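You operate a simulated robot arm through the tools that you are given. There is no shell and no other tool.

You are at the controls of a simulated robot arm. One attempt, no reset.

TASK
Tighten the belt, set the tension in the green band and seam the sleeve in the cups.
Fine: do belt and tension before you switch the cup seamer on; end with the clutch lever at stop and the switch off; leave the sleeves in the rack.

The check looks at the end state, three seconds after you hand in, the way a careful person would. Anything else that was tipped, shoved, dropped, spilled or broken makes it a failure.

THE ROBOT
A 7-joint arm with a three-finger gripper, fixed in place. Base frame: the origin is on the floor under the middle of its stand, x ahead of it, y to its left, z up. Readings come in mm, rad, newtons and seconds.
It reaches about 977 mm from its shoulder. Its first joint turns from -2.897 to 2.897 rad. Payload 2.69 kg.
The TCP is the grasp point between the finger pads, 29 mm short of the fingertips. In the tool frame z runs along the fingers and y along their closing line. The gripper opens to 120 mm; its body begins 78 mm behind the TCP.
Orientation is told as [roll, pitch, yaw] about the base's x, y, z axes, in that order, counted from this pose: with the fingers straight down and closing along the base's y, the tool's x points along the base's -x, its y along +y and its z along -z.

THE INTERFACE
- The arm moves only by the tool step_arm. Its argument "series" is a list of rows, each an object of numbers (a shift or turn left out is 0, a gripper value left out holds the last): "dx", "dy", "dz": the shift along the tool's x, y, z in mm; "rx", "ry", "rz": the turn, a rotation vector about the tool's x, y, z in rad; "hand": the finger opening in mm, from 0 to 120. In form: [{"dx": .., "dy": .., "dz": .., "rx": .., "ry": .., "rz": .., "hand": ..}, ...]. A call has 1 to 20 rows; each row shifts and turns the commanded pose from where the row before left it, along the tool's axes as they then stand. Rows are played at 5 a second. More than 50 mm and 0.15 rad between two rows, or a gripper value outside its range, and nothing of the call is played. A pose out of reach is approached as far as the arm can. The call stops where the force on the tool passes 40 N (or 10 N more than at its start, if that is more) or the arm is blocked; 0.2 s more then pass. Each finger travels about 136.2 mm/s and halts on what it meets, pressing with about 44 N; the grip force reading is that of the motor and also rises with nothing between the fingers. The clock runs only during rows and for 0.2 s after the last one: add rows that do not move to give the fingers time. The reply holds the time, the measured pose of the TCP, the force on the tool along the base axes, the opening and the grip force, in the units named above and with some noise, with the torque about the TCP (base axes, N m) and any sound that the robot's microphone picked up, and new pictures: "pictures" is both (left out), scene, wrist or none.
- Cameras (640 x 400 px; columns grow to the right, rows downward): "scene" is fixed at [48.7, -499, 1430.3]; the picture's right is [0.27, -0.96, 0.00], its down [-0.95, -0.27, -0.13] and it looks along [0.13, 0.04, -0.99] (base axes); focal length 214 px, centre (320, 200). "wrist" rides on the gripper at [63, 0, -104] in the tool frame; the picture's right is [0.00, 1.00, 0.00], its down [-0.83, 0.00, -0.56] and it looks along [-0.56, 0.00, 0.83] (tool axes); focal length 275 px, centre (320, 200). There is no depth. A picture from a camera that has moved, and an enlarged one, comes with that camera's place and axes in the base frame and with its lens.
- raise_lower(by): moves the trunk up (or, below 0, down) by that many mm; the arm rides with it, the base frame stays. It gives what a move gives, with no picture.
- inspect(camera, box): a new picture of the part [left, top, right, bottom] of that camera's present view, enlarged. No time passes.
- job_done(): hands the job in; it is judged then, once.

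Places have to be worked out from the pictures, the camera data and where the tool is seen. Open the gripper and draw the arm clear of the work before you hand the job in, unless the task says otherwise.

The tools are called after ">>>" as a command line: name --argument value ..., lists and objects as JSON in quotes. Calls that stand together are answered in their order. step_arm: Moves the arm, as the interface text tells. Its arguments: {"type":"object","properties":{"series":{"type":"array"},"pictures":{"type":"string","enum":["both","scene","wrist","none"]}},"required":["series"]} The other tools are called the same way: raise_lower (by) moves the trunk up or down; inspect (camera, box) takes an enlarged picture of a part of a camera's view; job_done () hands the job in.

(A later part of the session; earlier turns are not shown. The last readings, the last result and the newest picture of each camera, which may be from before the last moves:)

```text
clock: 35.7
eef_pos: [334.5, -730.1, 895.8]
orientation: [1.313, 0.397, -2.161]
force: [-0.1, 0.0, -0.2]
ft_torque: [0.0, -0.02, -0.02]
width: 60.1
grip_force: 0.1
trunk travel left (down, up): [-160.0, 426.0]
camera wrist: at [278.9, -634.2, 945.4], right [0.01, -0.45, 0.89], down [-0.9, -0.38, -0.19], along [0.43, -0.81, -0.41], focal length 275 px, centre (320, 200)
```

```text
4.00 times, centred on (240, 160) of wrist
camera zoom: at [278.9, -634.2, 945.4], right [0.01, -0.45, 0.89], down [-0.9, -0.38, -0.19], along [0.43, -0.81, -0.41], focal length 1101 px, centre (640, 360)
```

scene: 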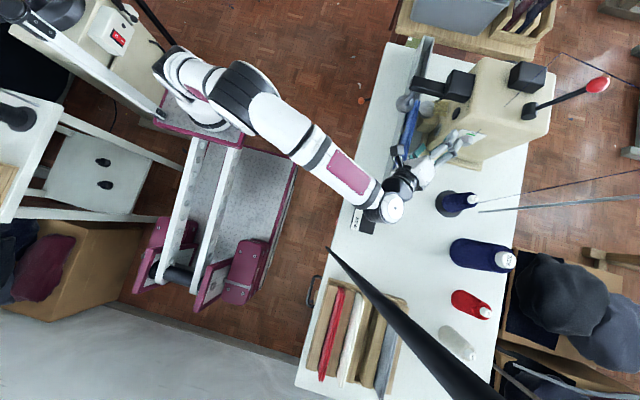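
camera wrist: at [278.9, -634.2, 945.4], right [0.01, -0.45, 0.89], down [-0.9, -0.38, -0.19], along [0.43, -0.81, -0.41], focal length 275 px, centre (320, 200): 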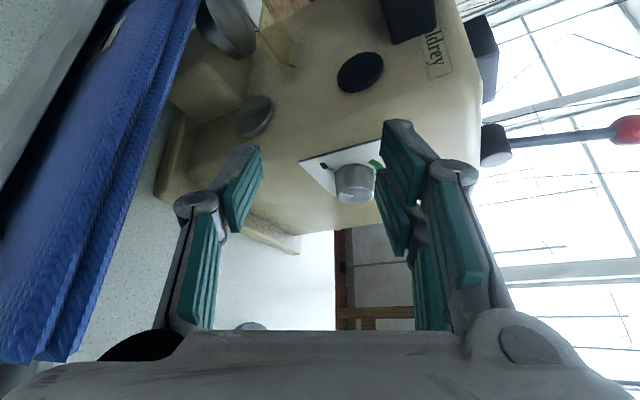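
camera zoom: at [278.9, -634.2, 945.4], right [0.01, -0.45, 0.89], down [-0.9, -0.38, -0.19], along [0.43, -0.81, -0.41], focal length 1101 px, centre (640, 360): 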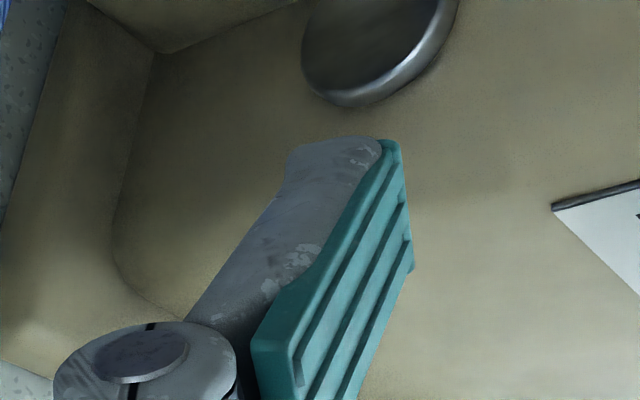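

Pads incline only ~6° and reach to about Z=26. With the hand limited in reach, I'll turn the knob by rolling: press one upper finger's pad on the knob's top-right flank and move it along the circumference. First reorient in free air.

>>> step_arm --series '[{"dx": 4.9, "dy": 37, "dz": -17.6}, {"rx": 0.0353, "ry": -0.1355, "rz": 0.0299}, {"rx": 0.0353, "ry": -0.1355, "rz": 0.0299}, {"rx": 0.0353, "ry": -0.1355, "rz": 0.0299}, {"rx": 0.0353, "ry": -0.1355, "rz": 0.0299}, {"rx": 0.0353, "ry": -0.1355, "rz": 0.0299}]' --pictures "both"

```text
clock: 37.1
eef_pos: [322.8, -734.2, 934.5]
orientation: [0.903, 0.221, -2.871]
force: [-0.1, 0.0, 0.1]
ft_torque: [0.01, 0.02, 0.02]
width: 60.1
grip_force: 0.0
trunk travel left (down, up): [-160.0, 426.0]
camera wrist: at [346.7, -642.9, 1011.8], right [0.01, -0.64, 0.77], down [-0.97, 0.18, 0.16], along [-0.24, -0.75, -0.62], focal length 275 px, centre (320, 200)
```

scene: 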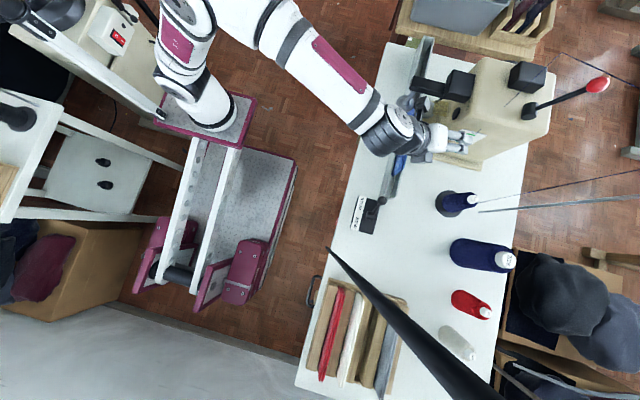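
wrist: 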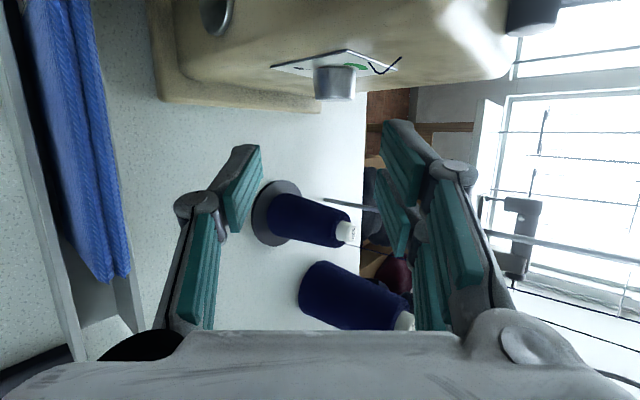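

>>> inspect --camera "wrist" --box '[256, 30, 416, 130]'

>>> inspect --camera "scene" --box '[400, 95, 500, 155]'

```text
4.00 times, centred on (336, 80) of wrist
camera zoom: at [346.7, -642.9, 1011.8], right [0.01, -0.64, 0.77], down [-0.97, 0.18, 0.16], along [-0.24, -0.75, -0.62], focal length 1101 px, centre (256, 680)
```

zoom: 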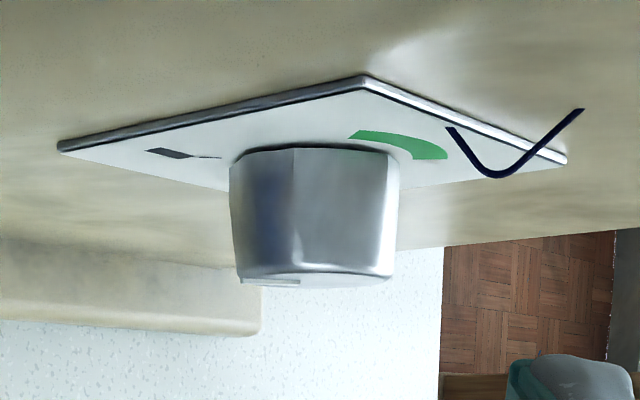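

```text
6.40 times, centred on (450, 125) of scene
camera zoom: at [48.7, -499.0, 1430.3], right [0.27, -0.96, 0.0], down [-0.95, -0.27, -0.13], along [0.13, 0.04, -0.99], focal length 1373 px, centre (-512, 680)
```

zoom: 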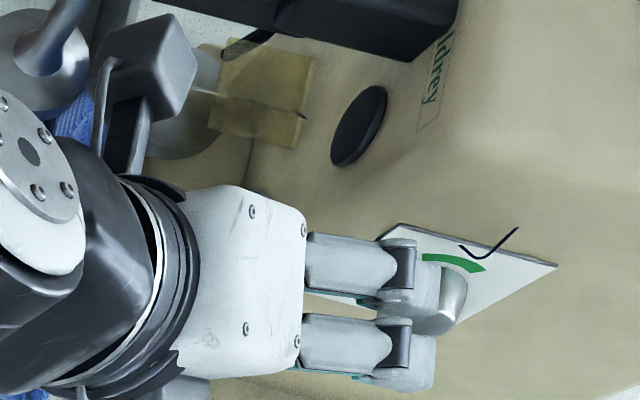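

Triangulating from two views: knob face centre ≈(369.7,-811.5,884), panel x≈390, a small thread loop at z≈914–930 above the panel that I'll stay clear of. I advance along the finger axis so the fingers straddle the knob, stopping 20 mm short to check.

>>> step_arm --series '[{"dx": 0.4, "dy": 1.2, "dz": 23.3}, {"dx": 0.4, "dy": 1.2, "dz": 23.3}, {"dz": 20}, {"dz": 0}]' --pictures "both"

>>> inspect --camera "wrist" --box '[270, 20, 462, 140]'

>>> inspect --camera "scene" --box '[420, 105, 500, 155]'

```text
clock: 38.1
eef_pos: [347.6, -783.2, 897.5]
orientation: [0.906, 0.22, -2.866]
force: [-0.1, 0.1, -0.8]
ft_torque: [0.01, 0.01, -0.02]
width: 60.1
grip_force: 0.1
trunk travel left (down, up): [-160.0, 426.0]
camera wrist: at [371.1, -691.3, 974.8], right [0.01, -0.64, 0.77], down [-0.97, 0.18, 0.16], along [-0.24, -0.75, -0.62], focal length 275 px, centre (320, 200)
```

scene: 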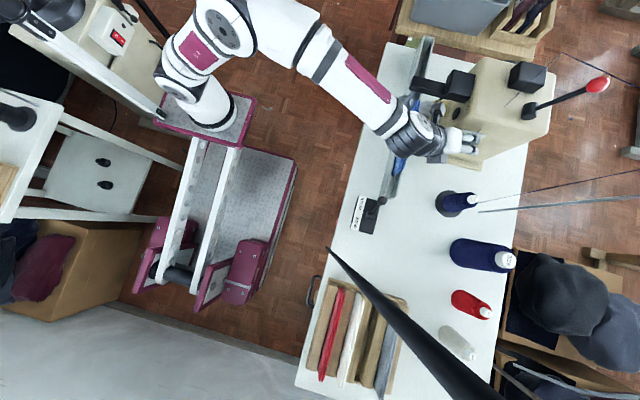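
wrist: 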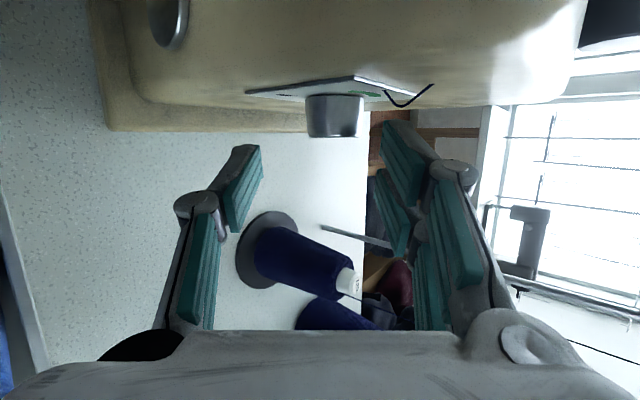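

```text
3.33 times, centred on (366, 80) of wrist
camera zoom: at [371.1, -691.3, 974.8], right [0.01, -0.64, 0.77], down [-0.97, 0.18, 0.16], along [-0.24, -0.75, -0.62], focal length 918 px, centre (167, 600)
```

zoom: 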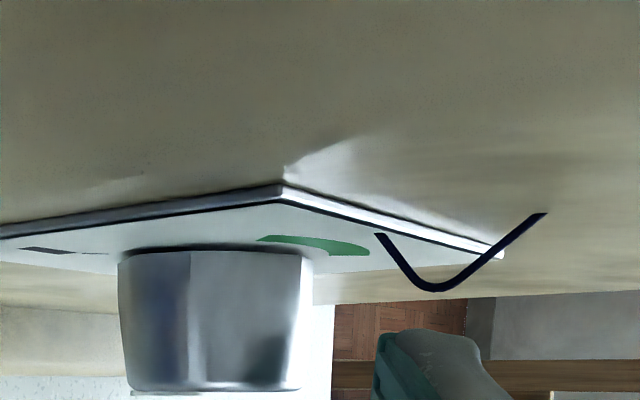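

```text
8.00 times, centred on (460, 130) of scene
camera zoom: at [48.7, -499.0, 1430.3], right [0.27, -0.96, 0.0], down [-0.95, -0.27, -0.13], along [0.13, 0.04, -0.99], focal length 1716 px, centre (-800, 760)
```

zoom: 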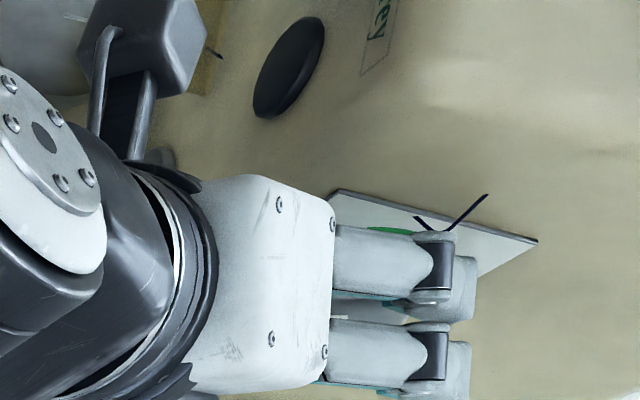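

The knob re-measures at the same spot, so the geometry holds. I advance the last 20 mm (pad ~8 mm off the knob's flank), then press in gently in 2 mm steps watching the force.

>>> step_arm --series '[{"dx": -0.8, "dy": -0.4, "dz": 10.3}, {"dx": -0.9, "dy": -0.4, "dz": 10.2}, {"dz": 0}, {"dx": 0.08, "dy": -2, "dz": -0.2}, {"dx": 0.08, "dy": -2, "dz": -0.2}, {"dz": 0}]' --pictures "wrist"

>>> inspect --camera "wrist" --box '[290, 40, 450, 140]'

```text
clock: 39.5
eef_pos: [350.7, -797.0, 880.6]
orientation: [0.904, 0.221, -2.868]
force: [-0.1, 0.0, 0.3]
ft_torque: [-0.02, -0.04, 0.01]
width: 59.9
grip_force: 0.1
trunk travel left (down, up): [-160.0, 426.0]
camera wrist: at [375.5, -705.4, 957.7], right [0.01, -0.64, 0.77], down [-0.97, 0.18, 0.16], along [-0.24, -0.75, -0.62], focal length 275 px, centre (320, 200)
```

wrist: 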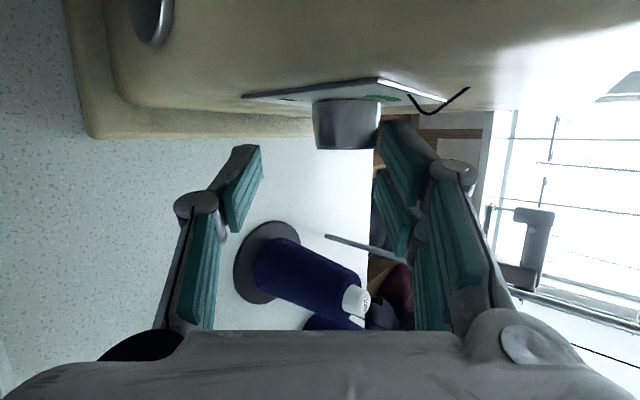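

```text
4.00 times, centred on (370, 90) of wrist
camera zoom: at [375.5, -705.4, 957.7], right [0.01, -0.64, 0.77], down [-0.97, 0.18, 0.16], along [-0.24, -0.75, -0.62], focal length 1101 px, centre (120, 640)
```

zoom: 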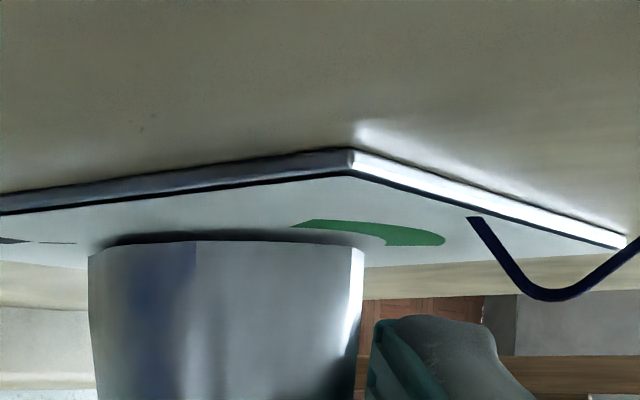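

The pad is alongside the knob with ~10 mm overlap. I continue pressing in small steps until contact force appears.

>>> step_arm --series '[{"dx": 1.9, "dz": 0.7}, {"dx": 0.08, "dy": -2, "dz": -0.2}, {"dx": 0.08, "dy": -2, "dz": -0.2}, {"dz": 0}]' --pictures "none"

>>> step_arm --series '[{"dx": 0.08, "dy": -2, "dz": -0.2}, {"dz": 0}]' --pictures "none"

>>> step_arm --series '[{"dx": 0.08, "dy": -2, "dz": -0.2}, {"dz": 0}]' --pictures "wrist"

```text
clock: 40.5
eef_pos: [354.6, -794.0, 878.4]
orientation: [0.902, 0.222, -2.868]
force: [-0.1, 0.1, -0.1]
ft_torque: [-0.02, -0.02, 0.01]
width: 59.9
grip_force: 0.0
trunk travel left (down, up): [-160.0, 426.0]
```

```text
clock: 41.1
eef_pos: [353.7, -792.7, 877.6]
orientation: [0.905, 0.222, -2.869]
force: [-1.5, -2.1, 1.8]
ft_torque: [-0.01, -0.09, -0.11]
width: 62.2
grip_force: 1.7
trunk travel left (down, up): [-160.0, 426.0]
```

```text
clock: 41.7
eef_pos: [354.0, -791.7, 875.5]
orientation: [0.906, 0.222, -2.866]
force: [0.4, -8.3, 6.3]
ft_torque: [-0.06, -0.15, -0.23]
width: 65.9
grip_force: 4.2
trunk travel left (down, up): [-160.0, 426.0]
camera wrist: at [378.1, -699.4, 953.1], right [0.01, -0.64, 0.77], down [-0.97, 0.18, 0.16], along [-0.24, -0.75, -0.62], focal length 275 px, centre (320, 200)
```

wrist: 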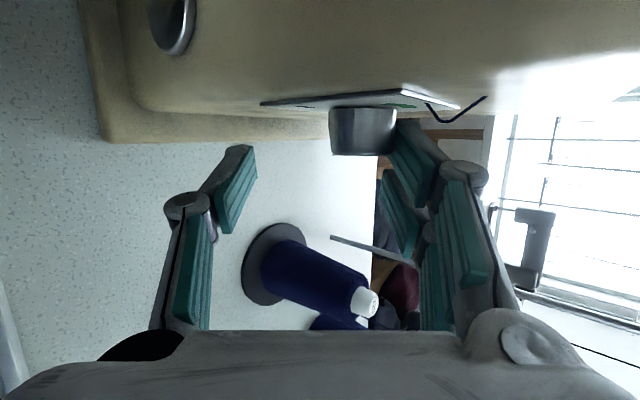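

Contact made: ~10 N along the expected normal. Now I drive the pad forward along the knob's circumference (clockwise) in small steps.

>>> step_arm --series '[{"dx": -0.68, "dy": -0.22, "dz": 1.87}, {"dx": -0.68, "dy": -0.22, "dz": 1.87}, {"dx": -0.68, "dy": -0.22, "dz": 1.87}, {"dz": 0}]' --pictures "wrist"

>>> inspect --camera "scene" --box '[432, 110, 496, 150]'

```text
clock: 42.7
eef_pos: [353.7, -795.6, 871.3]
orientation: [0.903, 0.222, -2.867]
force: [-1.5, -8.9, 9.0]
ft_torque: [-0.01, -0.2, -0.3]
width: 68.4
grip_force: 5.6
trunk travel left (down, up): [-160.0, 426.0]
camera wrist: at [378.1, -703.6, 947.9], right [0.01, -0.64, 0.77], down [-0.97, 0.18, 0.16], along [-0.24, -0.75, -0.62], focal length 275 px, centre (320, 200)
```

wrist: 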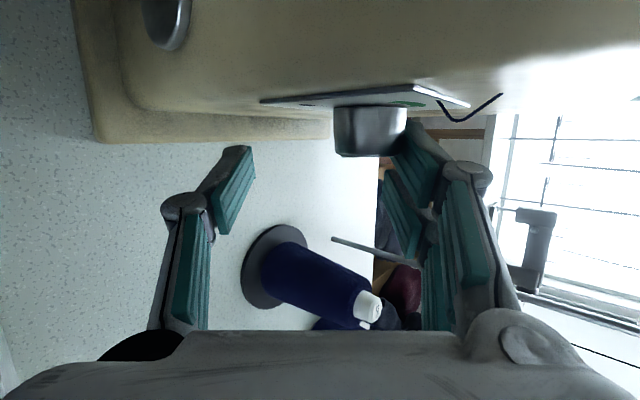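

```text
10.00 times, centred on (464, 130) of scene
camera zoom: at [48.7, -499.0, 1430.3], right [0.27, -0.96, 0.0], down [-0.95, -0.27, -0.13], along [0.13, 0.04, -0.99], focal length 2145 px, centre (-1120, 900)
```

zoom: 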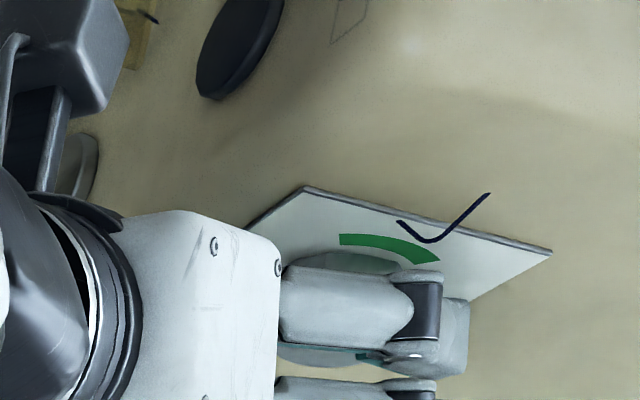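

Tangential force is nearly zero while the pad moves, so the knob is rolling with it. I continue 8 mm more along the same direction.

>>> step_arm --series '[{"dx": -0.68, "dy": -0.1, "dz": 1.87}, {"dx": -0.68, "dy": -0.1, "dz": 1.87}, {"dx": -0.68, "dy": -0.1, "dz": 1.87}, {"dx": -0.68, "dy": -0.1, "dz": 1.87}, {"dz": 0}]' --pictures "wrist"

>>> inspect --camera "scene" --box '[432, 110, 496, 150]'

>>> inspect --camera "wrist" --box '[290, 60, 450, 160]'

```text
clock: 43.9
eef_pos: [353.3, -800.2, 865.9]
orientation: [0.904, 0.222, -2.867]
force: [-0.4, -5.8, 11.7]
ft_torque: [0.03, -0.19, -0.2]
width: 69.2
grip_force: 6.9
trunk travel left (down, up): [-160.0, 426.0]
camera wrist: at [378.1, -708.2, 943.1], right [0.01, -0.64, 0.77], down [-0.97, 0.18, 0.16], along [-0.24, -0.75, -0.62], focal length 275 px, centre (320, 200)
```

wrist: 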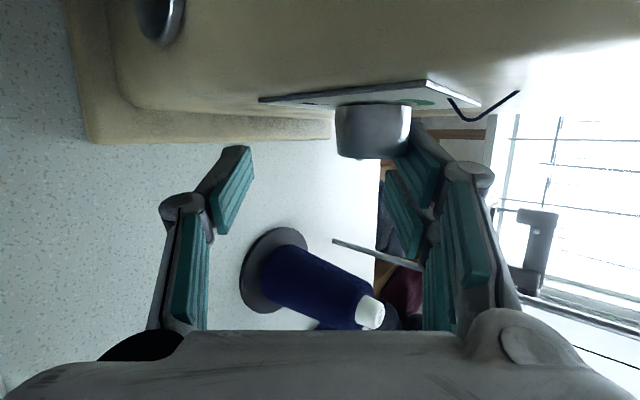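

```text
10.00 times, centred on (464, 130) of scene
camera zoom: at [48.7, -499.0, 1430.3], right [0.27, -0.96, 0.0], down [-0.95, -0.27, -0.13], along [0.13, 0.04, -0.99], focal length 2145 px, centre (-1120, 900)
```

zoom: 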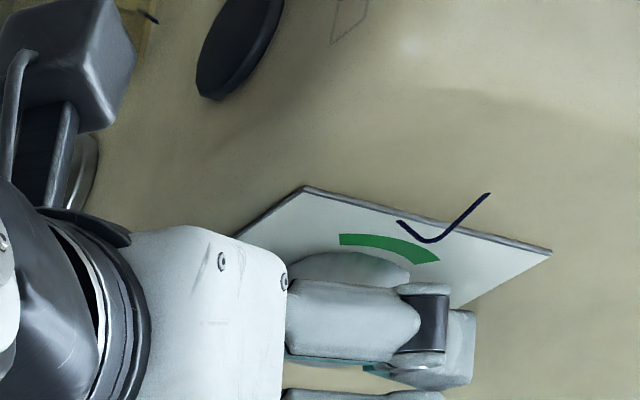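

```text
4.00 times, centred on (370, 110) of wrist
camera zoom: at [378.1, -708.2, 943.1], right [0.01, -0.64, 0.77], down [-0.97, 0.18, 0.16], along [-0.24, -0.75, -0.62], focal length 1101 px, centre (120, 560)
```

zoom: 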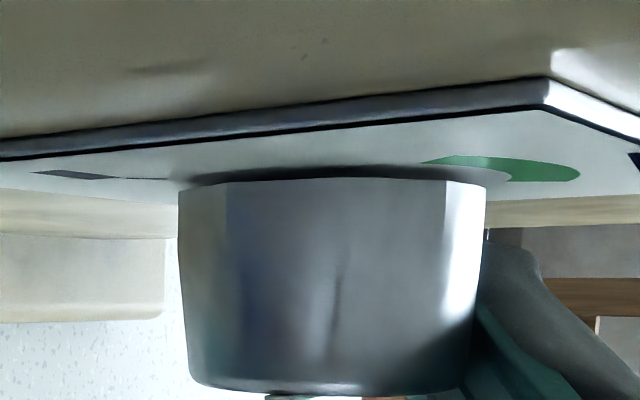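

About 13 mm of rolling done (≈50°). I lift off the knob, retract along the fingers, and check the pointer from the scene camera.

>>> step_arm --series '[{"dy": 6}, {"dy": 6}, {"dz": -30}, {"dz": -40}, {"dx": -30, "dz": -10}]' --pictures "none"

>>> inspect --camera "scene" --box '[432, 110, 496, 150]'

>>> inspect --camera "wrist" --box '[240, 0, 432, 120]'

```text
clock: 45.1
eef_pos: [299.0, -757.2, 915.6]
orientation: [0.904, 0.221, -2.865]
force: [1.5, 0.0, 0.5]
ft_torque: [0.05, 0.02, -0.05]
width: 60.0
grip_force: 0.1
trunk travel left (down, up): [-160.0, 426.0]
```

```text
10.00 times, centred on (464, 130) of scene
camera zoom: at [48.7, -499.0, 1430.3], right [0.27, -0.96, 0.0], down [-0.95, -0.27, -0.13], along [0.13, 0.04, -0.99], focal length 2145 px, centre (-1120, 900)
```

zoom: 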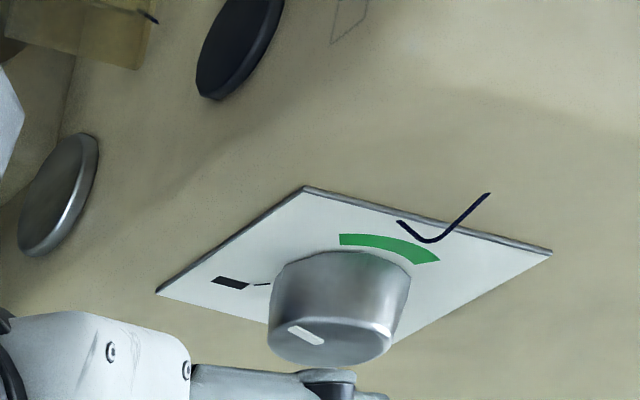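

```text
3.33 times, centred on (336, 60) of wrist
camera zoom: at [323.3, -665.5, 993.1], right [0.01, -0.64, 0.77], down [-0.97, 0.18, 0.16], along [-0.24, -0.75, -0.62], focal length 918 px, centre (267, 667)
```

zoom: 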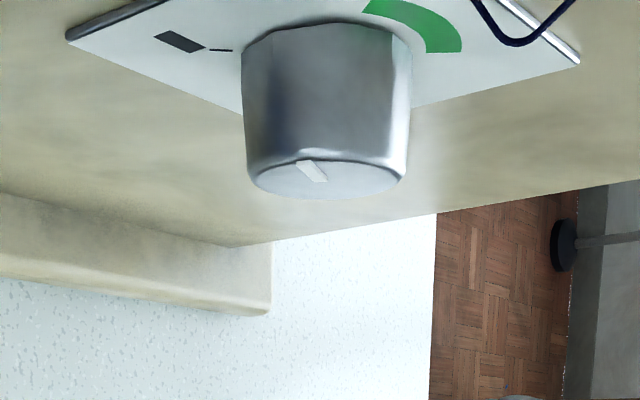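

It works: the pointer moved from about -140° to about -85° (9 o'clock), no slip. I repeat the stroke: return to the start-of-stroke position, press, and roll 12 mm.

>>> step_arm --series '[{"dx": 30, "dz": 10}, {"dz": 28.5}, {"dx": 4.7, "dy": -2.7, "dz": 28.5}, {"dz": 0}, {"dy": -4}, {"dy": -2.2}, {"dy": -2}, {"dz": 0}]' --pictures "wrist"

```text
clock: 46.9
eef_pos: [353.7, -792.6, 875.9]
orientation: [0.906, 0.222, -2.868]
force: [-1.2, -5.5, 7.9]
ft_torque: [-0.05, -0.27, -0.15]
width: 66.3
grip_force: 5.3
trunk travel left (down, up): [-160.0, 426.0]
camera wrist: at [378.3, -699.8, 952.6], right [0.01, -0.64, 0.77], down [-0.97, 0.18, 0.16], along [-0.24, -0.75, -0.62], focal length 275 px, centre (320, 200)
```

wrist: 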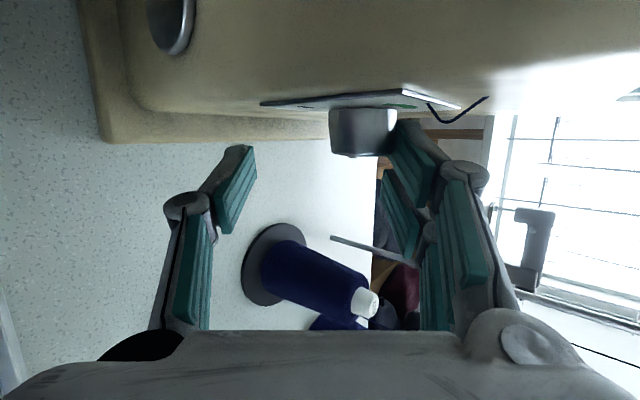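

Back in contact at the same place with ~9.6 N. Rolling forward 12 mm again, then lifting off and retracting to check.

>>> step_arm --series '[{"dx": -0.68, "dy": -0.2, "dz": 1.87}, {"dx": -0.68, "dy": -0.2, "dz": 1.87}, {"dx": -0.68, "dy": -0.2, "dz": 1.87}, {"dx": -0.68, "dy": -0.1, "dz": 1.87}, {"dx": -0.68, "dy": -0.1, "dz": 1.87}, {"dx": -0.68, "dy": -0.1, "dz": 1.87}, {"dz": 0}]' --pictures "none"

>>> step_arm --series '[{"dy": 6}, {"dy": 6}, {"dz": -30}, {"dz": -40}, {"dx": -30, "dz": -10}]' --pictures "none"

>>> inspect --camera "scene" --box '[432, 110, 496, 150]'

```text
clock: 48.5
eef_pos: [353.5, -799.0, 867.4]
orientation: [0.905, 0.222, -2.866]
force: [3.1, -10.5, 11.1]
ft_torque: [0.07, -0.13, -0.24]
width: 69.8
grip_force: 7.1
trunk travel left (down, up): [-160.0, 426.0]
```

```text
clock: 49.7
eef_pos: [297.7, -753.5, 917.4]
orientation: [0.903, 0.221, -2.867]
force: [1.9, 0.6, 0.2]
ft_torque: [-0.02, -0.01, -0.03]
width: 60.3
grip_force: 0.0
trunk travel left (down, up): [-160.0, 426.0]
```

```text
10.00 times, centred on (464, 130) of scene
camera zoom: at [48.7, -499.0, 1430.3], right [0.27, -0.96, 0.0], down [-0.95, -0.27, -0.13], along [0.13, 0.04, -0.99], focal length 2145 px, centre (-1120, 900)
```

zoom: 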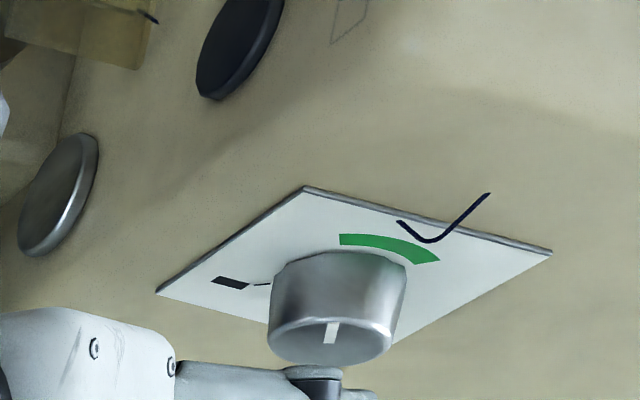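

The pointer is now around -28°, near the edge of the green band; about 28–30° more centres it. One shorter stroke of ~6 mm.

>>> step_arm --series '[{"dx": 30, "dz": 10}, {"dz": 29.4}, {"dx": 4.06, "dy": -2.9, "dz": 29.4}, {"dz": 0}, {"dy": -4}, {"dy": -2.2}, {"dy": -2}, {"dz": 0}]' --pictures "none"

>>> step_arm --series '[{"dx": -0.68, "dy": -0.2, "dz": 1.87}, {"dx": -0.68, "dy": -0.2, "dz": 1.87}, {"dx": -0.68, "dy": -0.2, "dz": 1.87}, {"dz": 0}]' --pictures "none"

>>> step_arm --series '[{"dy": 6}, {"dy": 6}, {"dz": -30}, {"dz": -40}, {"dx": -30, "dz": -10}]' --pictures "none"

>>> inspect --camera "scene" --box '[432, 110, 496, 150]'

```text
clock: 51.5
eef_pos: [354.7, -789.3, 876.5]
orientation: [0.907, 0.221, -2.865]
force: [2.8, -6.6, 9.0]
ft_torque: [-0.15, -0.18, -0.1]
width: 67.2
grip_force: 5.6
trunk travel left (down, up): [-160.0, 426.0]
```

```text
clock: 52.5
eef_pos: [353.6, -793.8, 872.3]
orientation: [0.904, 0.223, -2.869]
force: [1.3, -7.7, 10.9]
ft_torque: [-0.09, -0.12, -0.29]
width: 68.5
grip_force: 6.3
trunk travel left (down, up): [-160.0, 426.0]
```

```text
clock: 53.7
eef_pos: [300.2, -756.7, 924.9]
orientation: [0.903, 0.221, -2.867]
force: [0.4, 0.0, -0.2]
ft_torque: [0.06, 0.02, -0.01]
width: 59.7
grip_force: 0.1
trunk travel left (down, up): [-160.0, 426.0]
```

```text
10.00 times, centred on (464, 130) of scene
camera zoom: at [48.7, -499.0, 1430.3], right [0.27, -0.96, 0.0], down [-0.95, -0.27, -0.13], along [0.13, 0.04, -0.99], focal length 2145 px, centre (-1120, 900)
```

zoom: 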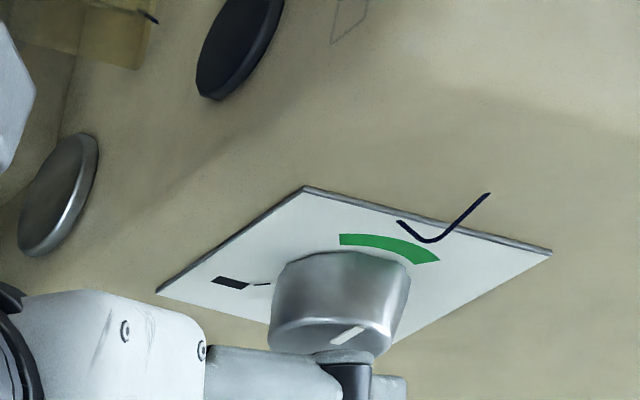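

The pointer now reads about +16° from the top, inside the green band (≈-35…+40°). I confirm with the wrist camera.

>>> inspect --camera "wrist" --box '[260, 0, 420, 100]'

```text
4.00 times, centred on (340, 50) of wrist
camera zoom: at [323.6, -663.4, 1001.4], right [0.01, -0.64, 0.77], down [-0.97, 0.18, 0.16], along [-0.24, -0.75, -0.62], focal length 1101 px, centre (240, 800)
```

zoom: 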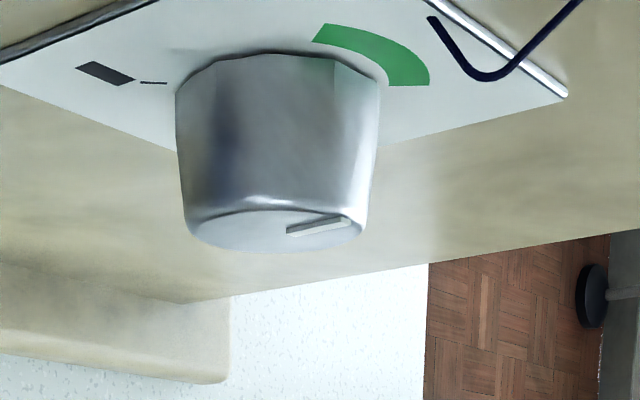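

Both views put the pointer within a few degrees of the middle of the green band. Belt and tension are done; next is the switch. I back off up and toward the robot, then turn the hand so the fingers point straight at -y.

>>> step_arm --series '[{"dx": 13.45, "dy": -21.75, "dz": -37.15}, {"dx": 13.45, "dy": -21.75, "dz": -37.15}, {"dx": 13.45, "dy": -21.75, "dz": -37.15}, {"dx": 13.45, "dy": -21.75, "dz": -37.15}]' --pictures "none"

>>> step_arm --series '[{"rx": -0.02186, "ry": -0.06263, "rz": -0.12354}, {"rx": -0.02186, "ry": -0.06263, "rz": -0.12354}, {"rx": -0.02186, "ry": -0.06263, "rz": -0.12354}, {"rx": -0.02186, "ry": -0.06263, "rz": -0.12354}, {"rx": -0.02186, "ry": -0.06263, "rz": -0.12354}, {"rx": -0.02186, "ry": -0.06263, "rz": -0.12354}, {"rx": -0.02186, "ry": -0.06263, "rz": -0.12354}, {"rx": -0.02186, "ry": -0.06263, "rz": -0.12354}, {"rx": -0.02186, "ry": -0.06263, "rz": -0.12354}, {"rx": -0.02186, "ry": -0.06263, "rz": -0.12354}, {"rx": -0.02186, "ry": -0.06263, "rz": -0.12354}, {"rx": -0.02186, "ry": -0.06263, "rz": -0.12354}, {"rx": -0.02186, "ry": -0.06263, "rz": -0.12354}]' --pictures "both"

```text
clock: 54.7
eef_pos: [296.3, -575.7, 955.9]
orientation: [0.905, 0.222, -2.868]
force: [-1.1, 1.2, -0.5]
ft_torque: [0.01, 0.01, 0.01]
width: 60.1
grip_force: 0.1
trunk travel left (down, up): [-160.0, 426.0]
```

```text
clock: 57.5
eef_pos: [297.9, -574.7, 955.5]
orientation: [-2.374, -1.569, 0.809]
force: [0.0, 0.2, -0.5]
ft_torque: [-0.02, -0.03, 0.02]
width: 60.0
grip_force: 0.0
trunk travel left (down, up): [-160.0, 426.0]
camera wrist: at [297.7, -472.1, 893.7], right [1.0, 0.0, -0.01], down [0.0, 0.56, 0.83], along [0.01, -0.83, 0.56], focal length 275 px, centre (320, 200)
```

scene: 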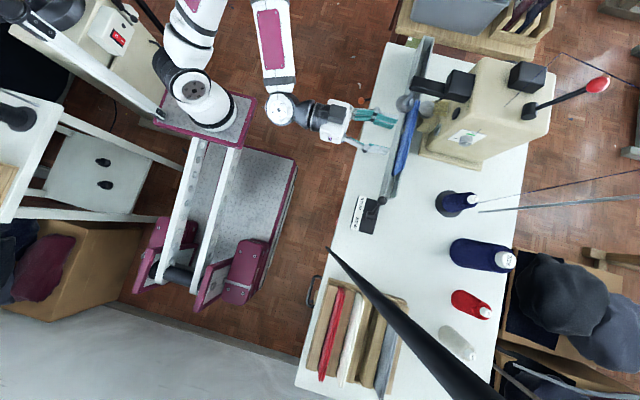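
wrist: 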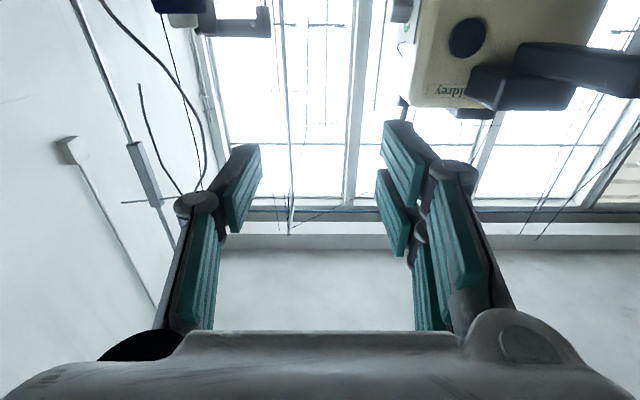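

The hand now points straight at -y. I close the fingers, shift to x≈97 in front of the switch (staying clear of the hanging cord), then go down with the fingers still short of the table edge.

>>> step_arm --series '[{"dy": -40.2, "dz": -19, "hand": 0}, {"dy": -40.2, "dz": -19}, {"dy": -40.2, "dz": -19}, {"dy": -40.2, "dz": -19}, {"dy": -40.2, "dz": -19}, {"dx": 45}, {"dx": 45}, {"dx": 45}, {"dx": 45}]' --pictures "both"

```text
clock: 59.5
eef_pos: [93.8, -480.7, 778.2]
orientation: [-2.713, -1.57, 1.147]
force: [0.4, -0.2, -1.2]
ft_torque: [-0.02, -0.01, -0.02]
width: 0.0
grip_force: 28.4
trunk travel left (down, up): [-160.0, 426.0]
camera wrist: at [94.9, -376.6, 715.9], right [1.0, 0.0, -0.01], down [0.0, 0.56, 0.83], along [0.01, -0.83, 0.56], focal length 275 px, centre (320, 200)
```

scene: 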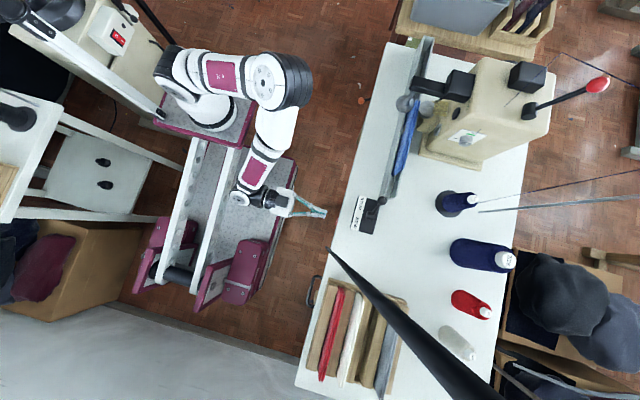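
wrist: 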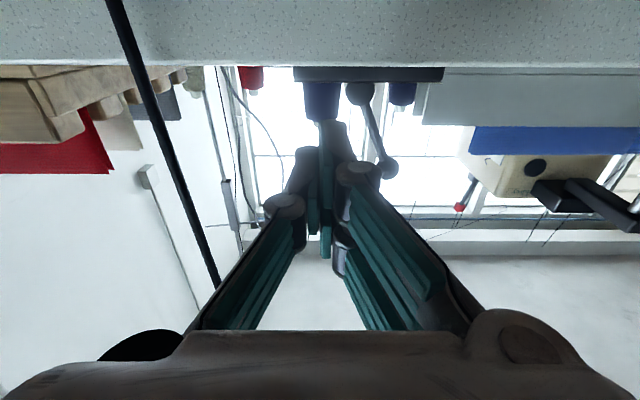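

Clear of the cord (it hangs at x≈3, y≈-533). I continue down to the rocker's level.

>>> step_arm --series '[{"dx": 45, "dy": 1}, {"dx": 45, "dy": 1}, {"dx": 46, "dy": 1}]' --pictures "both"

>>> inspect --camera "wrist" --box '[230, 60, 422, 180]'

```text
clock: 60.3
eef_pos: [99.6, -479.8, 637.6]
orientation: [-2.548, -1.57, 0.982]
force: [1.3, 0.4, 0.4]
ft_torque: [0.02, -0.01, 0.0]
width: 0.0
grip_force: 28.3
trunk travel left (down, up): [-160.0, 426.0]
camera wrist: at [100.1, -376.9, 575.0], right [1.0, 0.0, -0.01], down [0.0, 0.56, 0.83], along [0.01, -0.83, 0.56], focal length 275 px, centre (320, 200)
```

scene: 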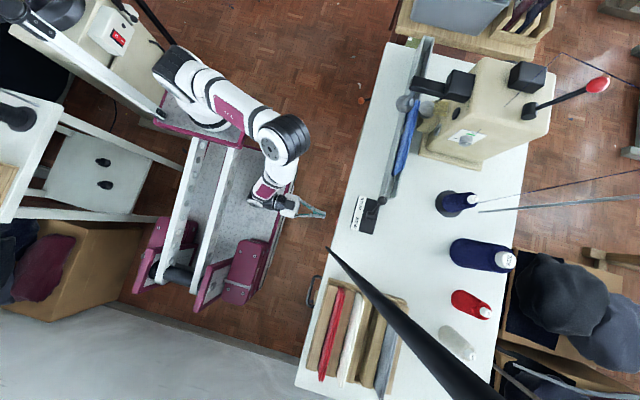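
wrist: 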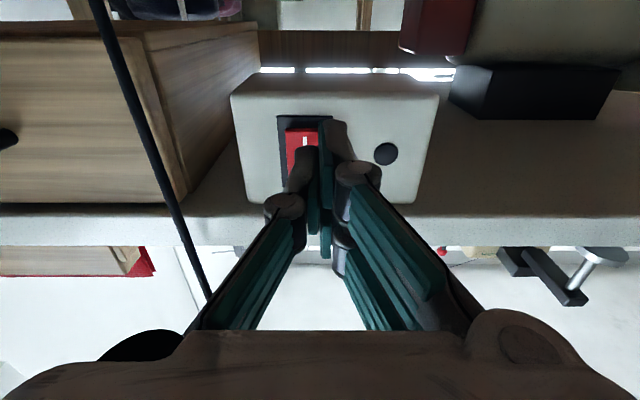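

```text
3.33 times, centred on (326, 120) of wrist
camera zoom: at [100.1, -376.9, 575.0], right [1.0, 0.0, -0.01], down [0.0, 0.56, 0.83], along [0.01, -0.83, 0.56], focal length 918 px, centre (300, 467)
```

zoom: 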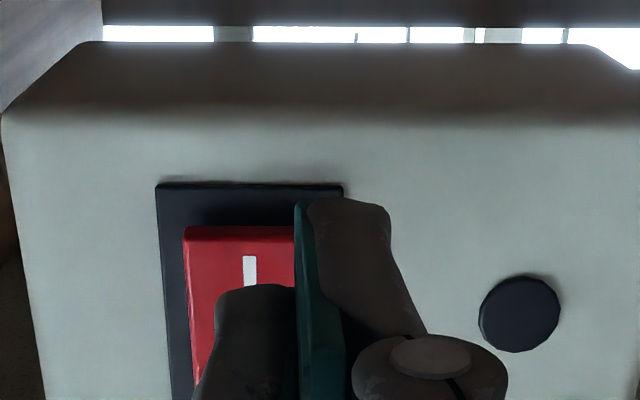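

The rocker (I at the bottom, protruding) is at x≈92, z≈636–680. To press only the I half I'll open the hand and use the single finger's tip: shift so that finger lines up with x≈92, z≈647.

>>> step_arm --series '[{"dy": 20, "dx": -5, "hand": 80}, {"dy": 19, "dx": -5}, {"dx": 0}, {"dx": 0}]' --pictures "wrist"

>>> inspect --camera "wrist" --box '[190, 70, 382, 190]'

```text
clock: 61.3
eef_pos: [138.2, -481.6, 648.8]
orientation: [-2.799, -1.57, 1.233]
force: [0.5, 0.1, 0.5]
ft_torque: [0.0, 0.03, 0.03]
width: 80.0
grip_force: 0.2
trunk travel left (down, up): [-160.0, 426.0]
camera wrist: at [137.6, -376.4, 585.2], right [1.0, 0.0, 0.0], down [0.0, 0.56, 0.83], along [0.01, -0.83, 0.56], focal length 275 px, centre (320, 200)
```

wrist: 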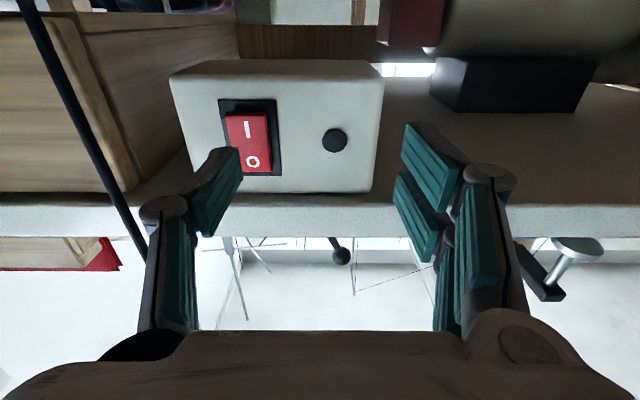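

```text
3.33 times, centred on (286, 130) of wrist
camera zoom: at [137.6, -376.4, 585.2], right [1.0, 0.0, 0.0], down [0.0, 0.56, 0.83], along [0.01, -0.83, 0.56], focal length 918 px, centre (433, 433)
```

zoom: 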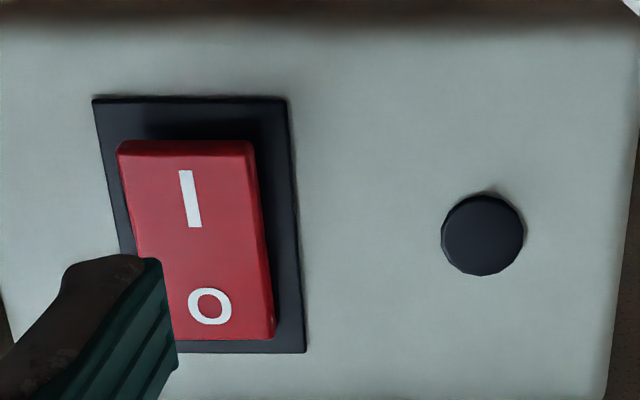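

The fingertip is lined up with the I half (x≈92, z≈648). I advance toward it and press in small steps.

>>> step_arm --series '[{"dz": 10}, {"dz": 10}, {"dz": 8}, {"dz": 3}, {"dz": 3}, {"dz": 0}]' --pictures "wrist"

```text
clock: 62.7
eef_pos: [137.6, -515.7, 648.9]
orientation: [-3.101, -1.57, 1.534]
force: [-0.3, -0.3, 0.3]
ft_torque: [0.01, 0.02, -0.01]
width: 80.0
grip_force: 0.0
trunk travel left (down, up): [-160.0, 426.0]
camera wrist: at [139.6, -412.0, 586.6], right [1.0, 0.0, 0.0], down [0.0, 0.56, 0.83], along [0.01, -0.83, 0.56], focal length 275 px, centre (320, 200)
```

wrist: 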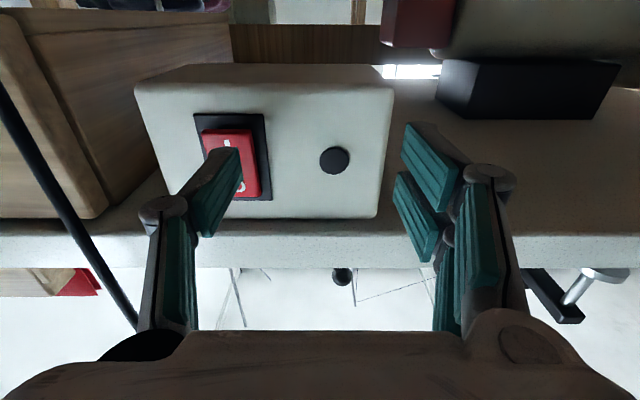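

>>> step_arm --series '[{"dz": 2}, {"dz": 2}, {"dz": 2}, {"dz": 0}]' --pictures "wrist"

>>> inspect --camera "wrist" --box '[150, 90, 310, 190]'

```text
clock: 63.7
eef_pos: [138.5, -522.3, 651.0]
orientation: [-3.006, -1.571, 1.439]
force: [0.1, 0.3, 0.5]
ft_torque: [-0.01, -0.02, -0.01]
width: 80.2
grip_force: 0.1
trunk travel left (down, up): [-160.0, 426.0]
camera wrist: at [138.4, -418.0, 587.4], right [1.0, 0.0, 0.0], down [0.0, 0.56, 0.83], along [0.01, -0.83, 0.56], focal length 275 px, centre (320, 200)
```

wrist: 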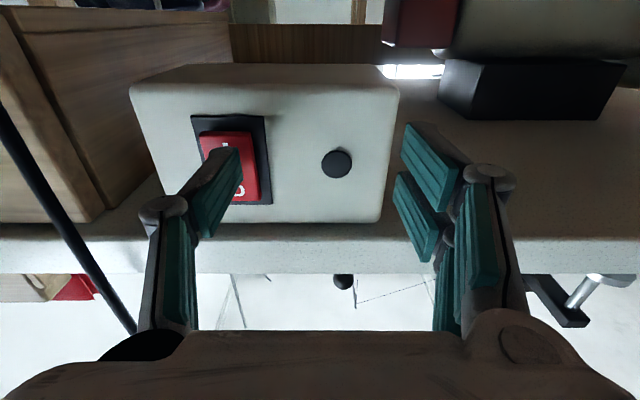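

```text
4.00 times, centred on (230, 140) of wrist
camera zoom: at [138.4, -418.0, 587.4], right [1.0, 0.0, 0.0], down [0.0, 0.56, 0.83], along [0.01, -0.83, 0.56], focal length 1101 px, centre (680, 440)
```

zoom: 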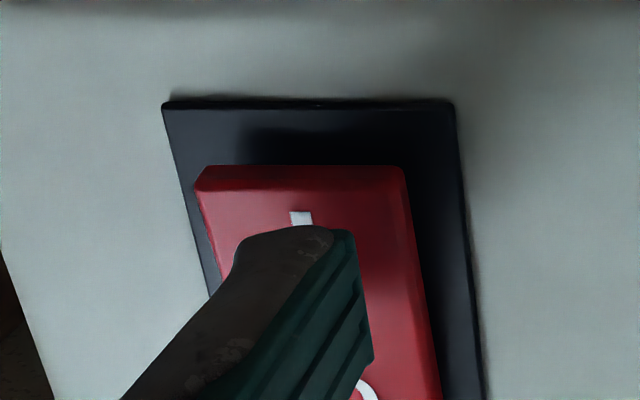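

No contact yet; the open fingertip is slightly shorter than assumed. I drop 3 mm and continue pressing in 2 mm steps.

>>> step_arm --series '[{"dx": 3}, {"dz": 2}, {"dz": 2}, {"dz": 0}]' --pictures "none"

>>> step_arm --series '[{"dz": 2}, {"dz": 2}, {"dz": 0}]' --pictures "wrist"

>>> inspect --camera "wrist" --box '[150, 90, 310, 190]'

```text
clock: 64.7
eef_pos: [137.8, -525.4, 646.6]
orientation: [3.106, -1.57, 1.61]
force: [0.1, -0.2, 0.2]
ft_torque: [0.0, 0.03, 0.0]
width: 80.1
grip_force: 0.1
trunk travel left (down, up): [-160.0, 426.0]
```

```text
clock: 65.5
eef_pos: [138.6, -529.7, 647.0]
orientation: [-0.694, -1.571, -0.877]
force: [0.7, 4.3, -2.1]
ft_torque: [0.0, -0.03, -0.21]
width: 81.3
grip_force: 1.0
trunk travel left (down, up): [-160.0, 426.0]
camera wrist: at [139.0, -425.0, 584.3], right [1.0, 0.0, 0.0], down [0.0, 0.56, 0.83], along [0.0, -0.83, 0.56], focal length 275 px, centre (320, 200)
```

wrist: 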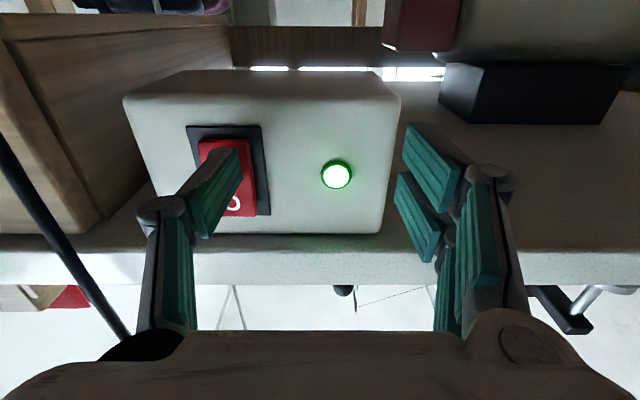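

```text
4.00 times, centred on (230, 140) of wrist
camera zoom: at [139.0, -425.0, 584.3], right [1.0, 0.0, 0.0], down [0.0, 0.56, 0.83], along [0.0, -0.83, 0.56], focal length 1101 px, centre (680, 440)
```

zoom: 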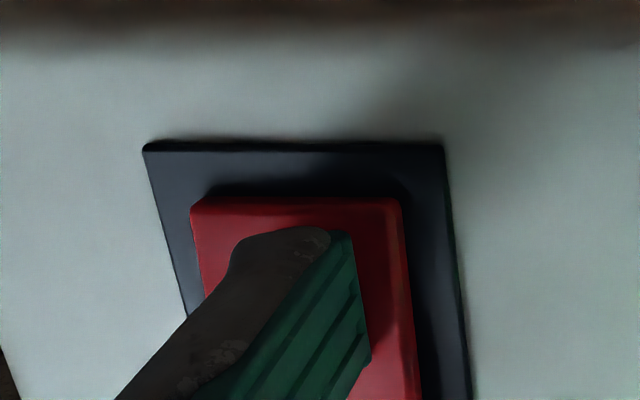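

The indicator lamp is lit green — power is on. I retract from the switch, rise in front of the table, and tilt the fingers down again for the clutch lever.

>>> step_arm --series '[{"dz": -20}, {"dz": -25}, {"dx": -44}, {"dx": -44}, {"dx": -44}, {"dx": -44}, {"dx": -44}, {"dx": -44}, {"dx": -44}, {"dx": -44}]' --pictures "none"

>>> step_arm --series '[{"ry": 0.1386}, {"ry": 0.1386}, {"ry": 0.1386}, {"ry": 0.1386}, {"ry": 0.1386}, {"ry": 0.1386}, {"ry": 0.1386}]' --pictures "both"

```text
clock: 67.7
eef_pos: [136.6, -483.5, 1001.8]
orientation: [0.084, -1.571, -1.652]
force: [0.0, -0.3, -1.1]
ft_torque: [-0.01, -0.03, -0.01]
width: 79.9
grip_force: 0.0
trunk travel left (down, up): [-160.0, 426.0]
```

```text
clock: 69.3
eef_pos: [136.7, -483.5, 999.5]
orientation: [-0.003, -0.6, -1.568]
force: [0.1, -0.5, 0.2]
ft_torque: [0.01, 0.0, 0.03]
width: 80.2
grip_force: 0.1
trunk travel left (down, up): [-160.0, 426.0]
camera wrist: at [138.1, -373.1, 1050.9], right [1.0, 0.01, 0.0], down [0.01, -0.37, 0.93], along [0.0, -0.93, -0.37], focal length 275 px, centre (320, 200)
```

scene: 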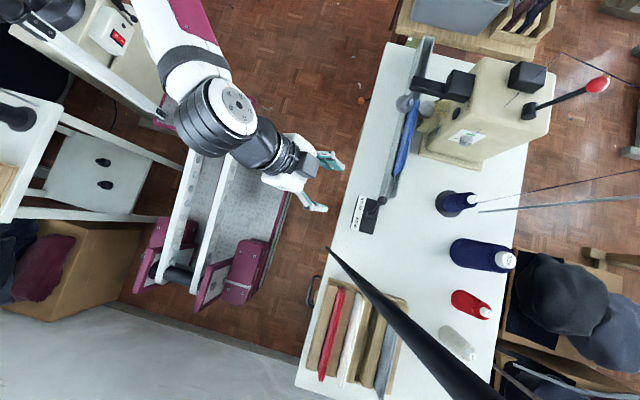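
wrist: 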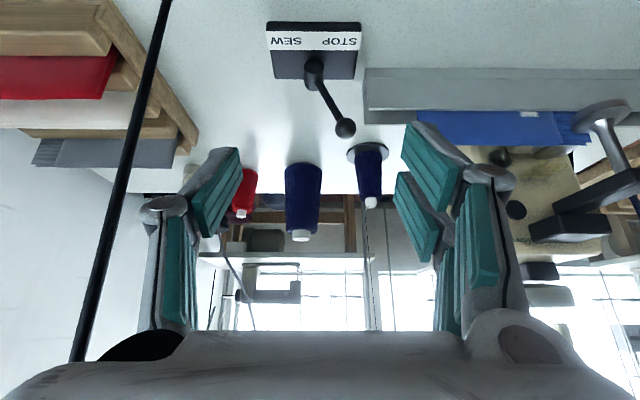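

The clutch ball is at ≈(168,-640,852), consistent with before. I move in above it along the finger axis, leaving the fingers open around it.

>>> step_arm --series '[{"dx": -14.4, "dy": 10.6, "dz": 37.1}, {"dx": -14.4, "dy": 10.6, "dz": 37.1}, {"dx": -14.4, "dy": 10.6, "dz": 37.1}, {"dx": -1, "dz": 30}, {"dz": 0}]' --pictures "wrist"

```text
clock: 70.5
eef_pos: [169.5, -600.8, 909.6]
orientation: [0.001, -0.602, -1.568]
force: [0.0, 0.8, 0.7]
ft_torque: [0.0, -0.01, -0.02]
width: 80.2
grip_force: 0.0
trunk travel left (down, up): [-160.0, 426.0]
camera wrist: at [169.4, -490.0, 960.3], right [1.0, 0.01, 0.0], down [0.01, -0.37, 0.93], along [0.01, -0.93, -0.37], focal length 275 px, centre (320, 200)
```

wrist: 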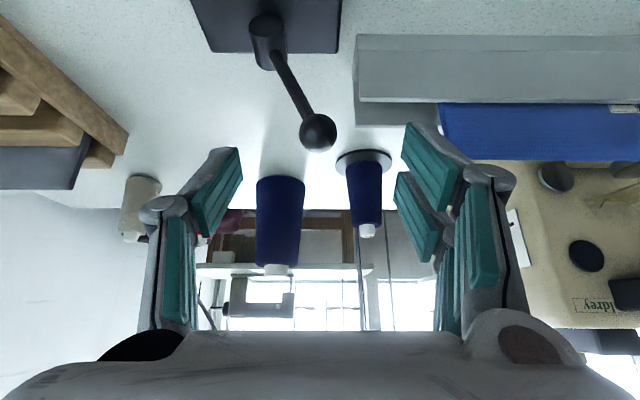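

>>> step_arm --series '[{"dx": -1, "dz": 30}, {"dx": -1, "dz": 30}, {"dz": 0}, {"hand": 46}, {"hand": 46}]' --pictures "wrist"

```text
clock: 71.7
eef_pos: [169.2, -636.8, 861.2]
orientation: [0.0, -0.601, -1.567]
force: [0.0, 0.5, 0.5]
ft_torque: [0.02, -0.01, -0.06]
width: 46.0
grip_force: 0.0
trunk travel left (down, up): [-160.0, 426.0]
camera wrist: at [170.2, -525.3, 911.7], right [1.0, 0.01, 0.0], down [0.01, -0.37, 0.93], along [0.01, -0.93, -0.37], focal length 275 px, centre (320, 200)
```

wrist: 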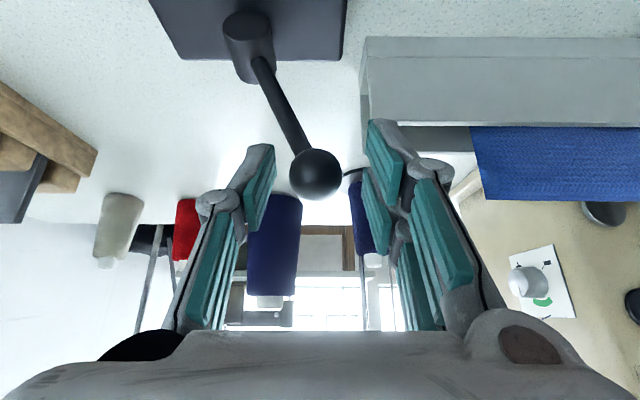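

The ball sits centred between the fingers, and the dial happens to be in view too — a quick zoom to double-check its setting before engaging the clutch.

>>> inspect --camera "wrist" --box '[490, 235, 602, 305]'

```text
5.71 times, centred on (546, 270) of wrist
camera zoom: at [170.2, -525.3, 911.7], right [1.0, 0.01, 0.0], down [0.01, -0.37, 0.93], along [0.01, -0.93, -0.37], focal length 1573 px, centre (-971, -200)
```

zoom: 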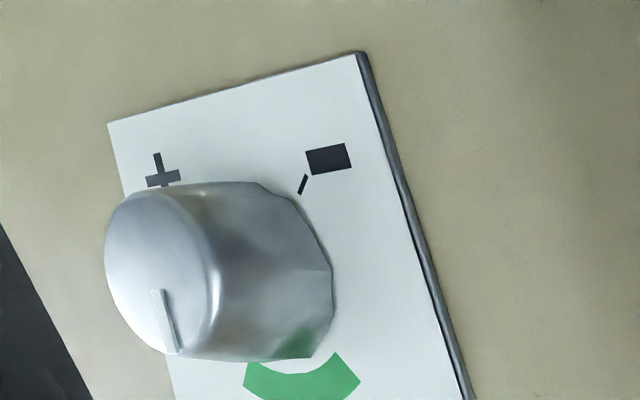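

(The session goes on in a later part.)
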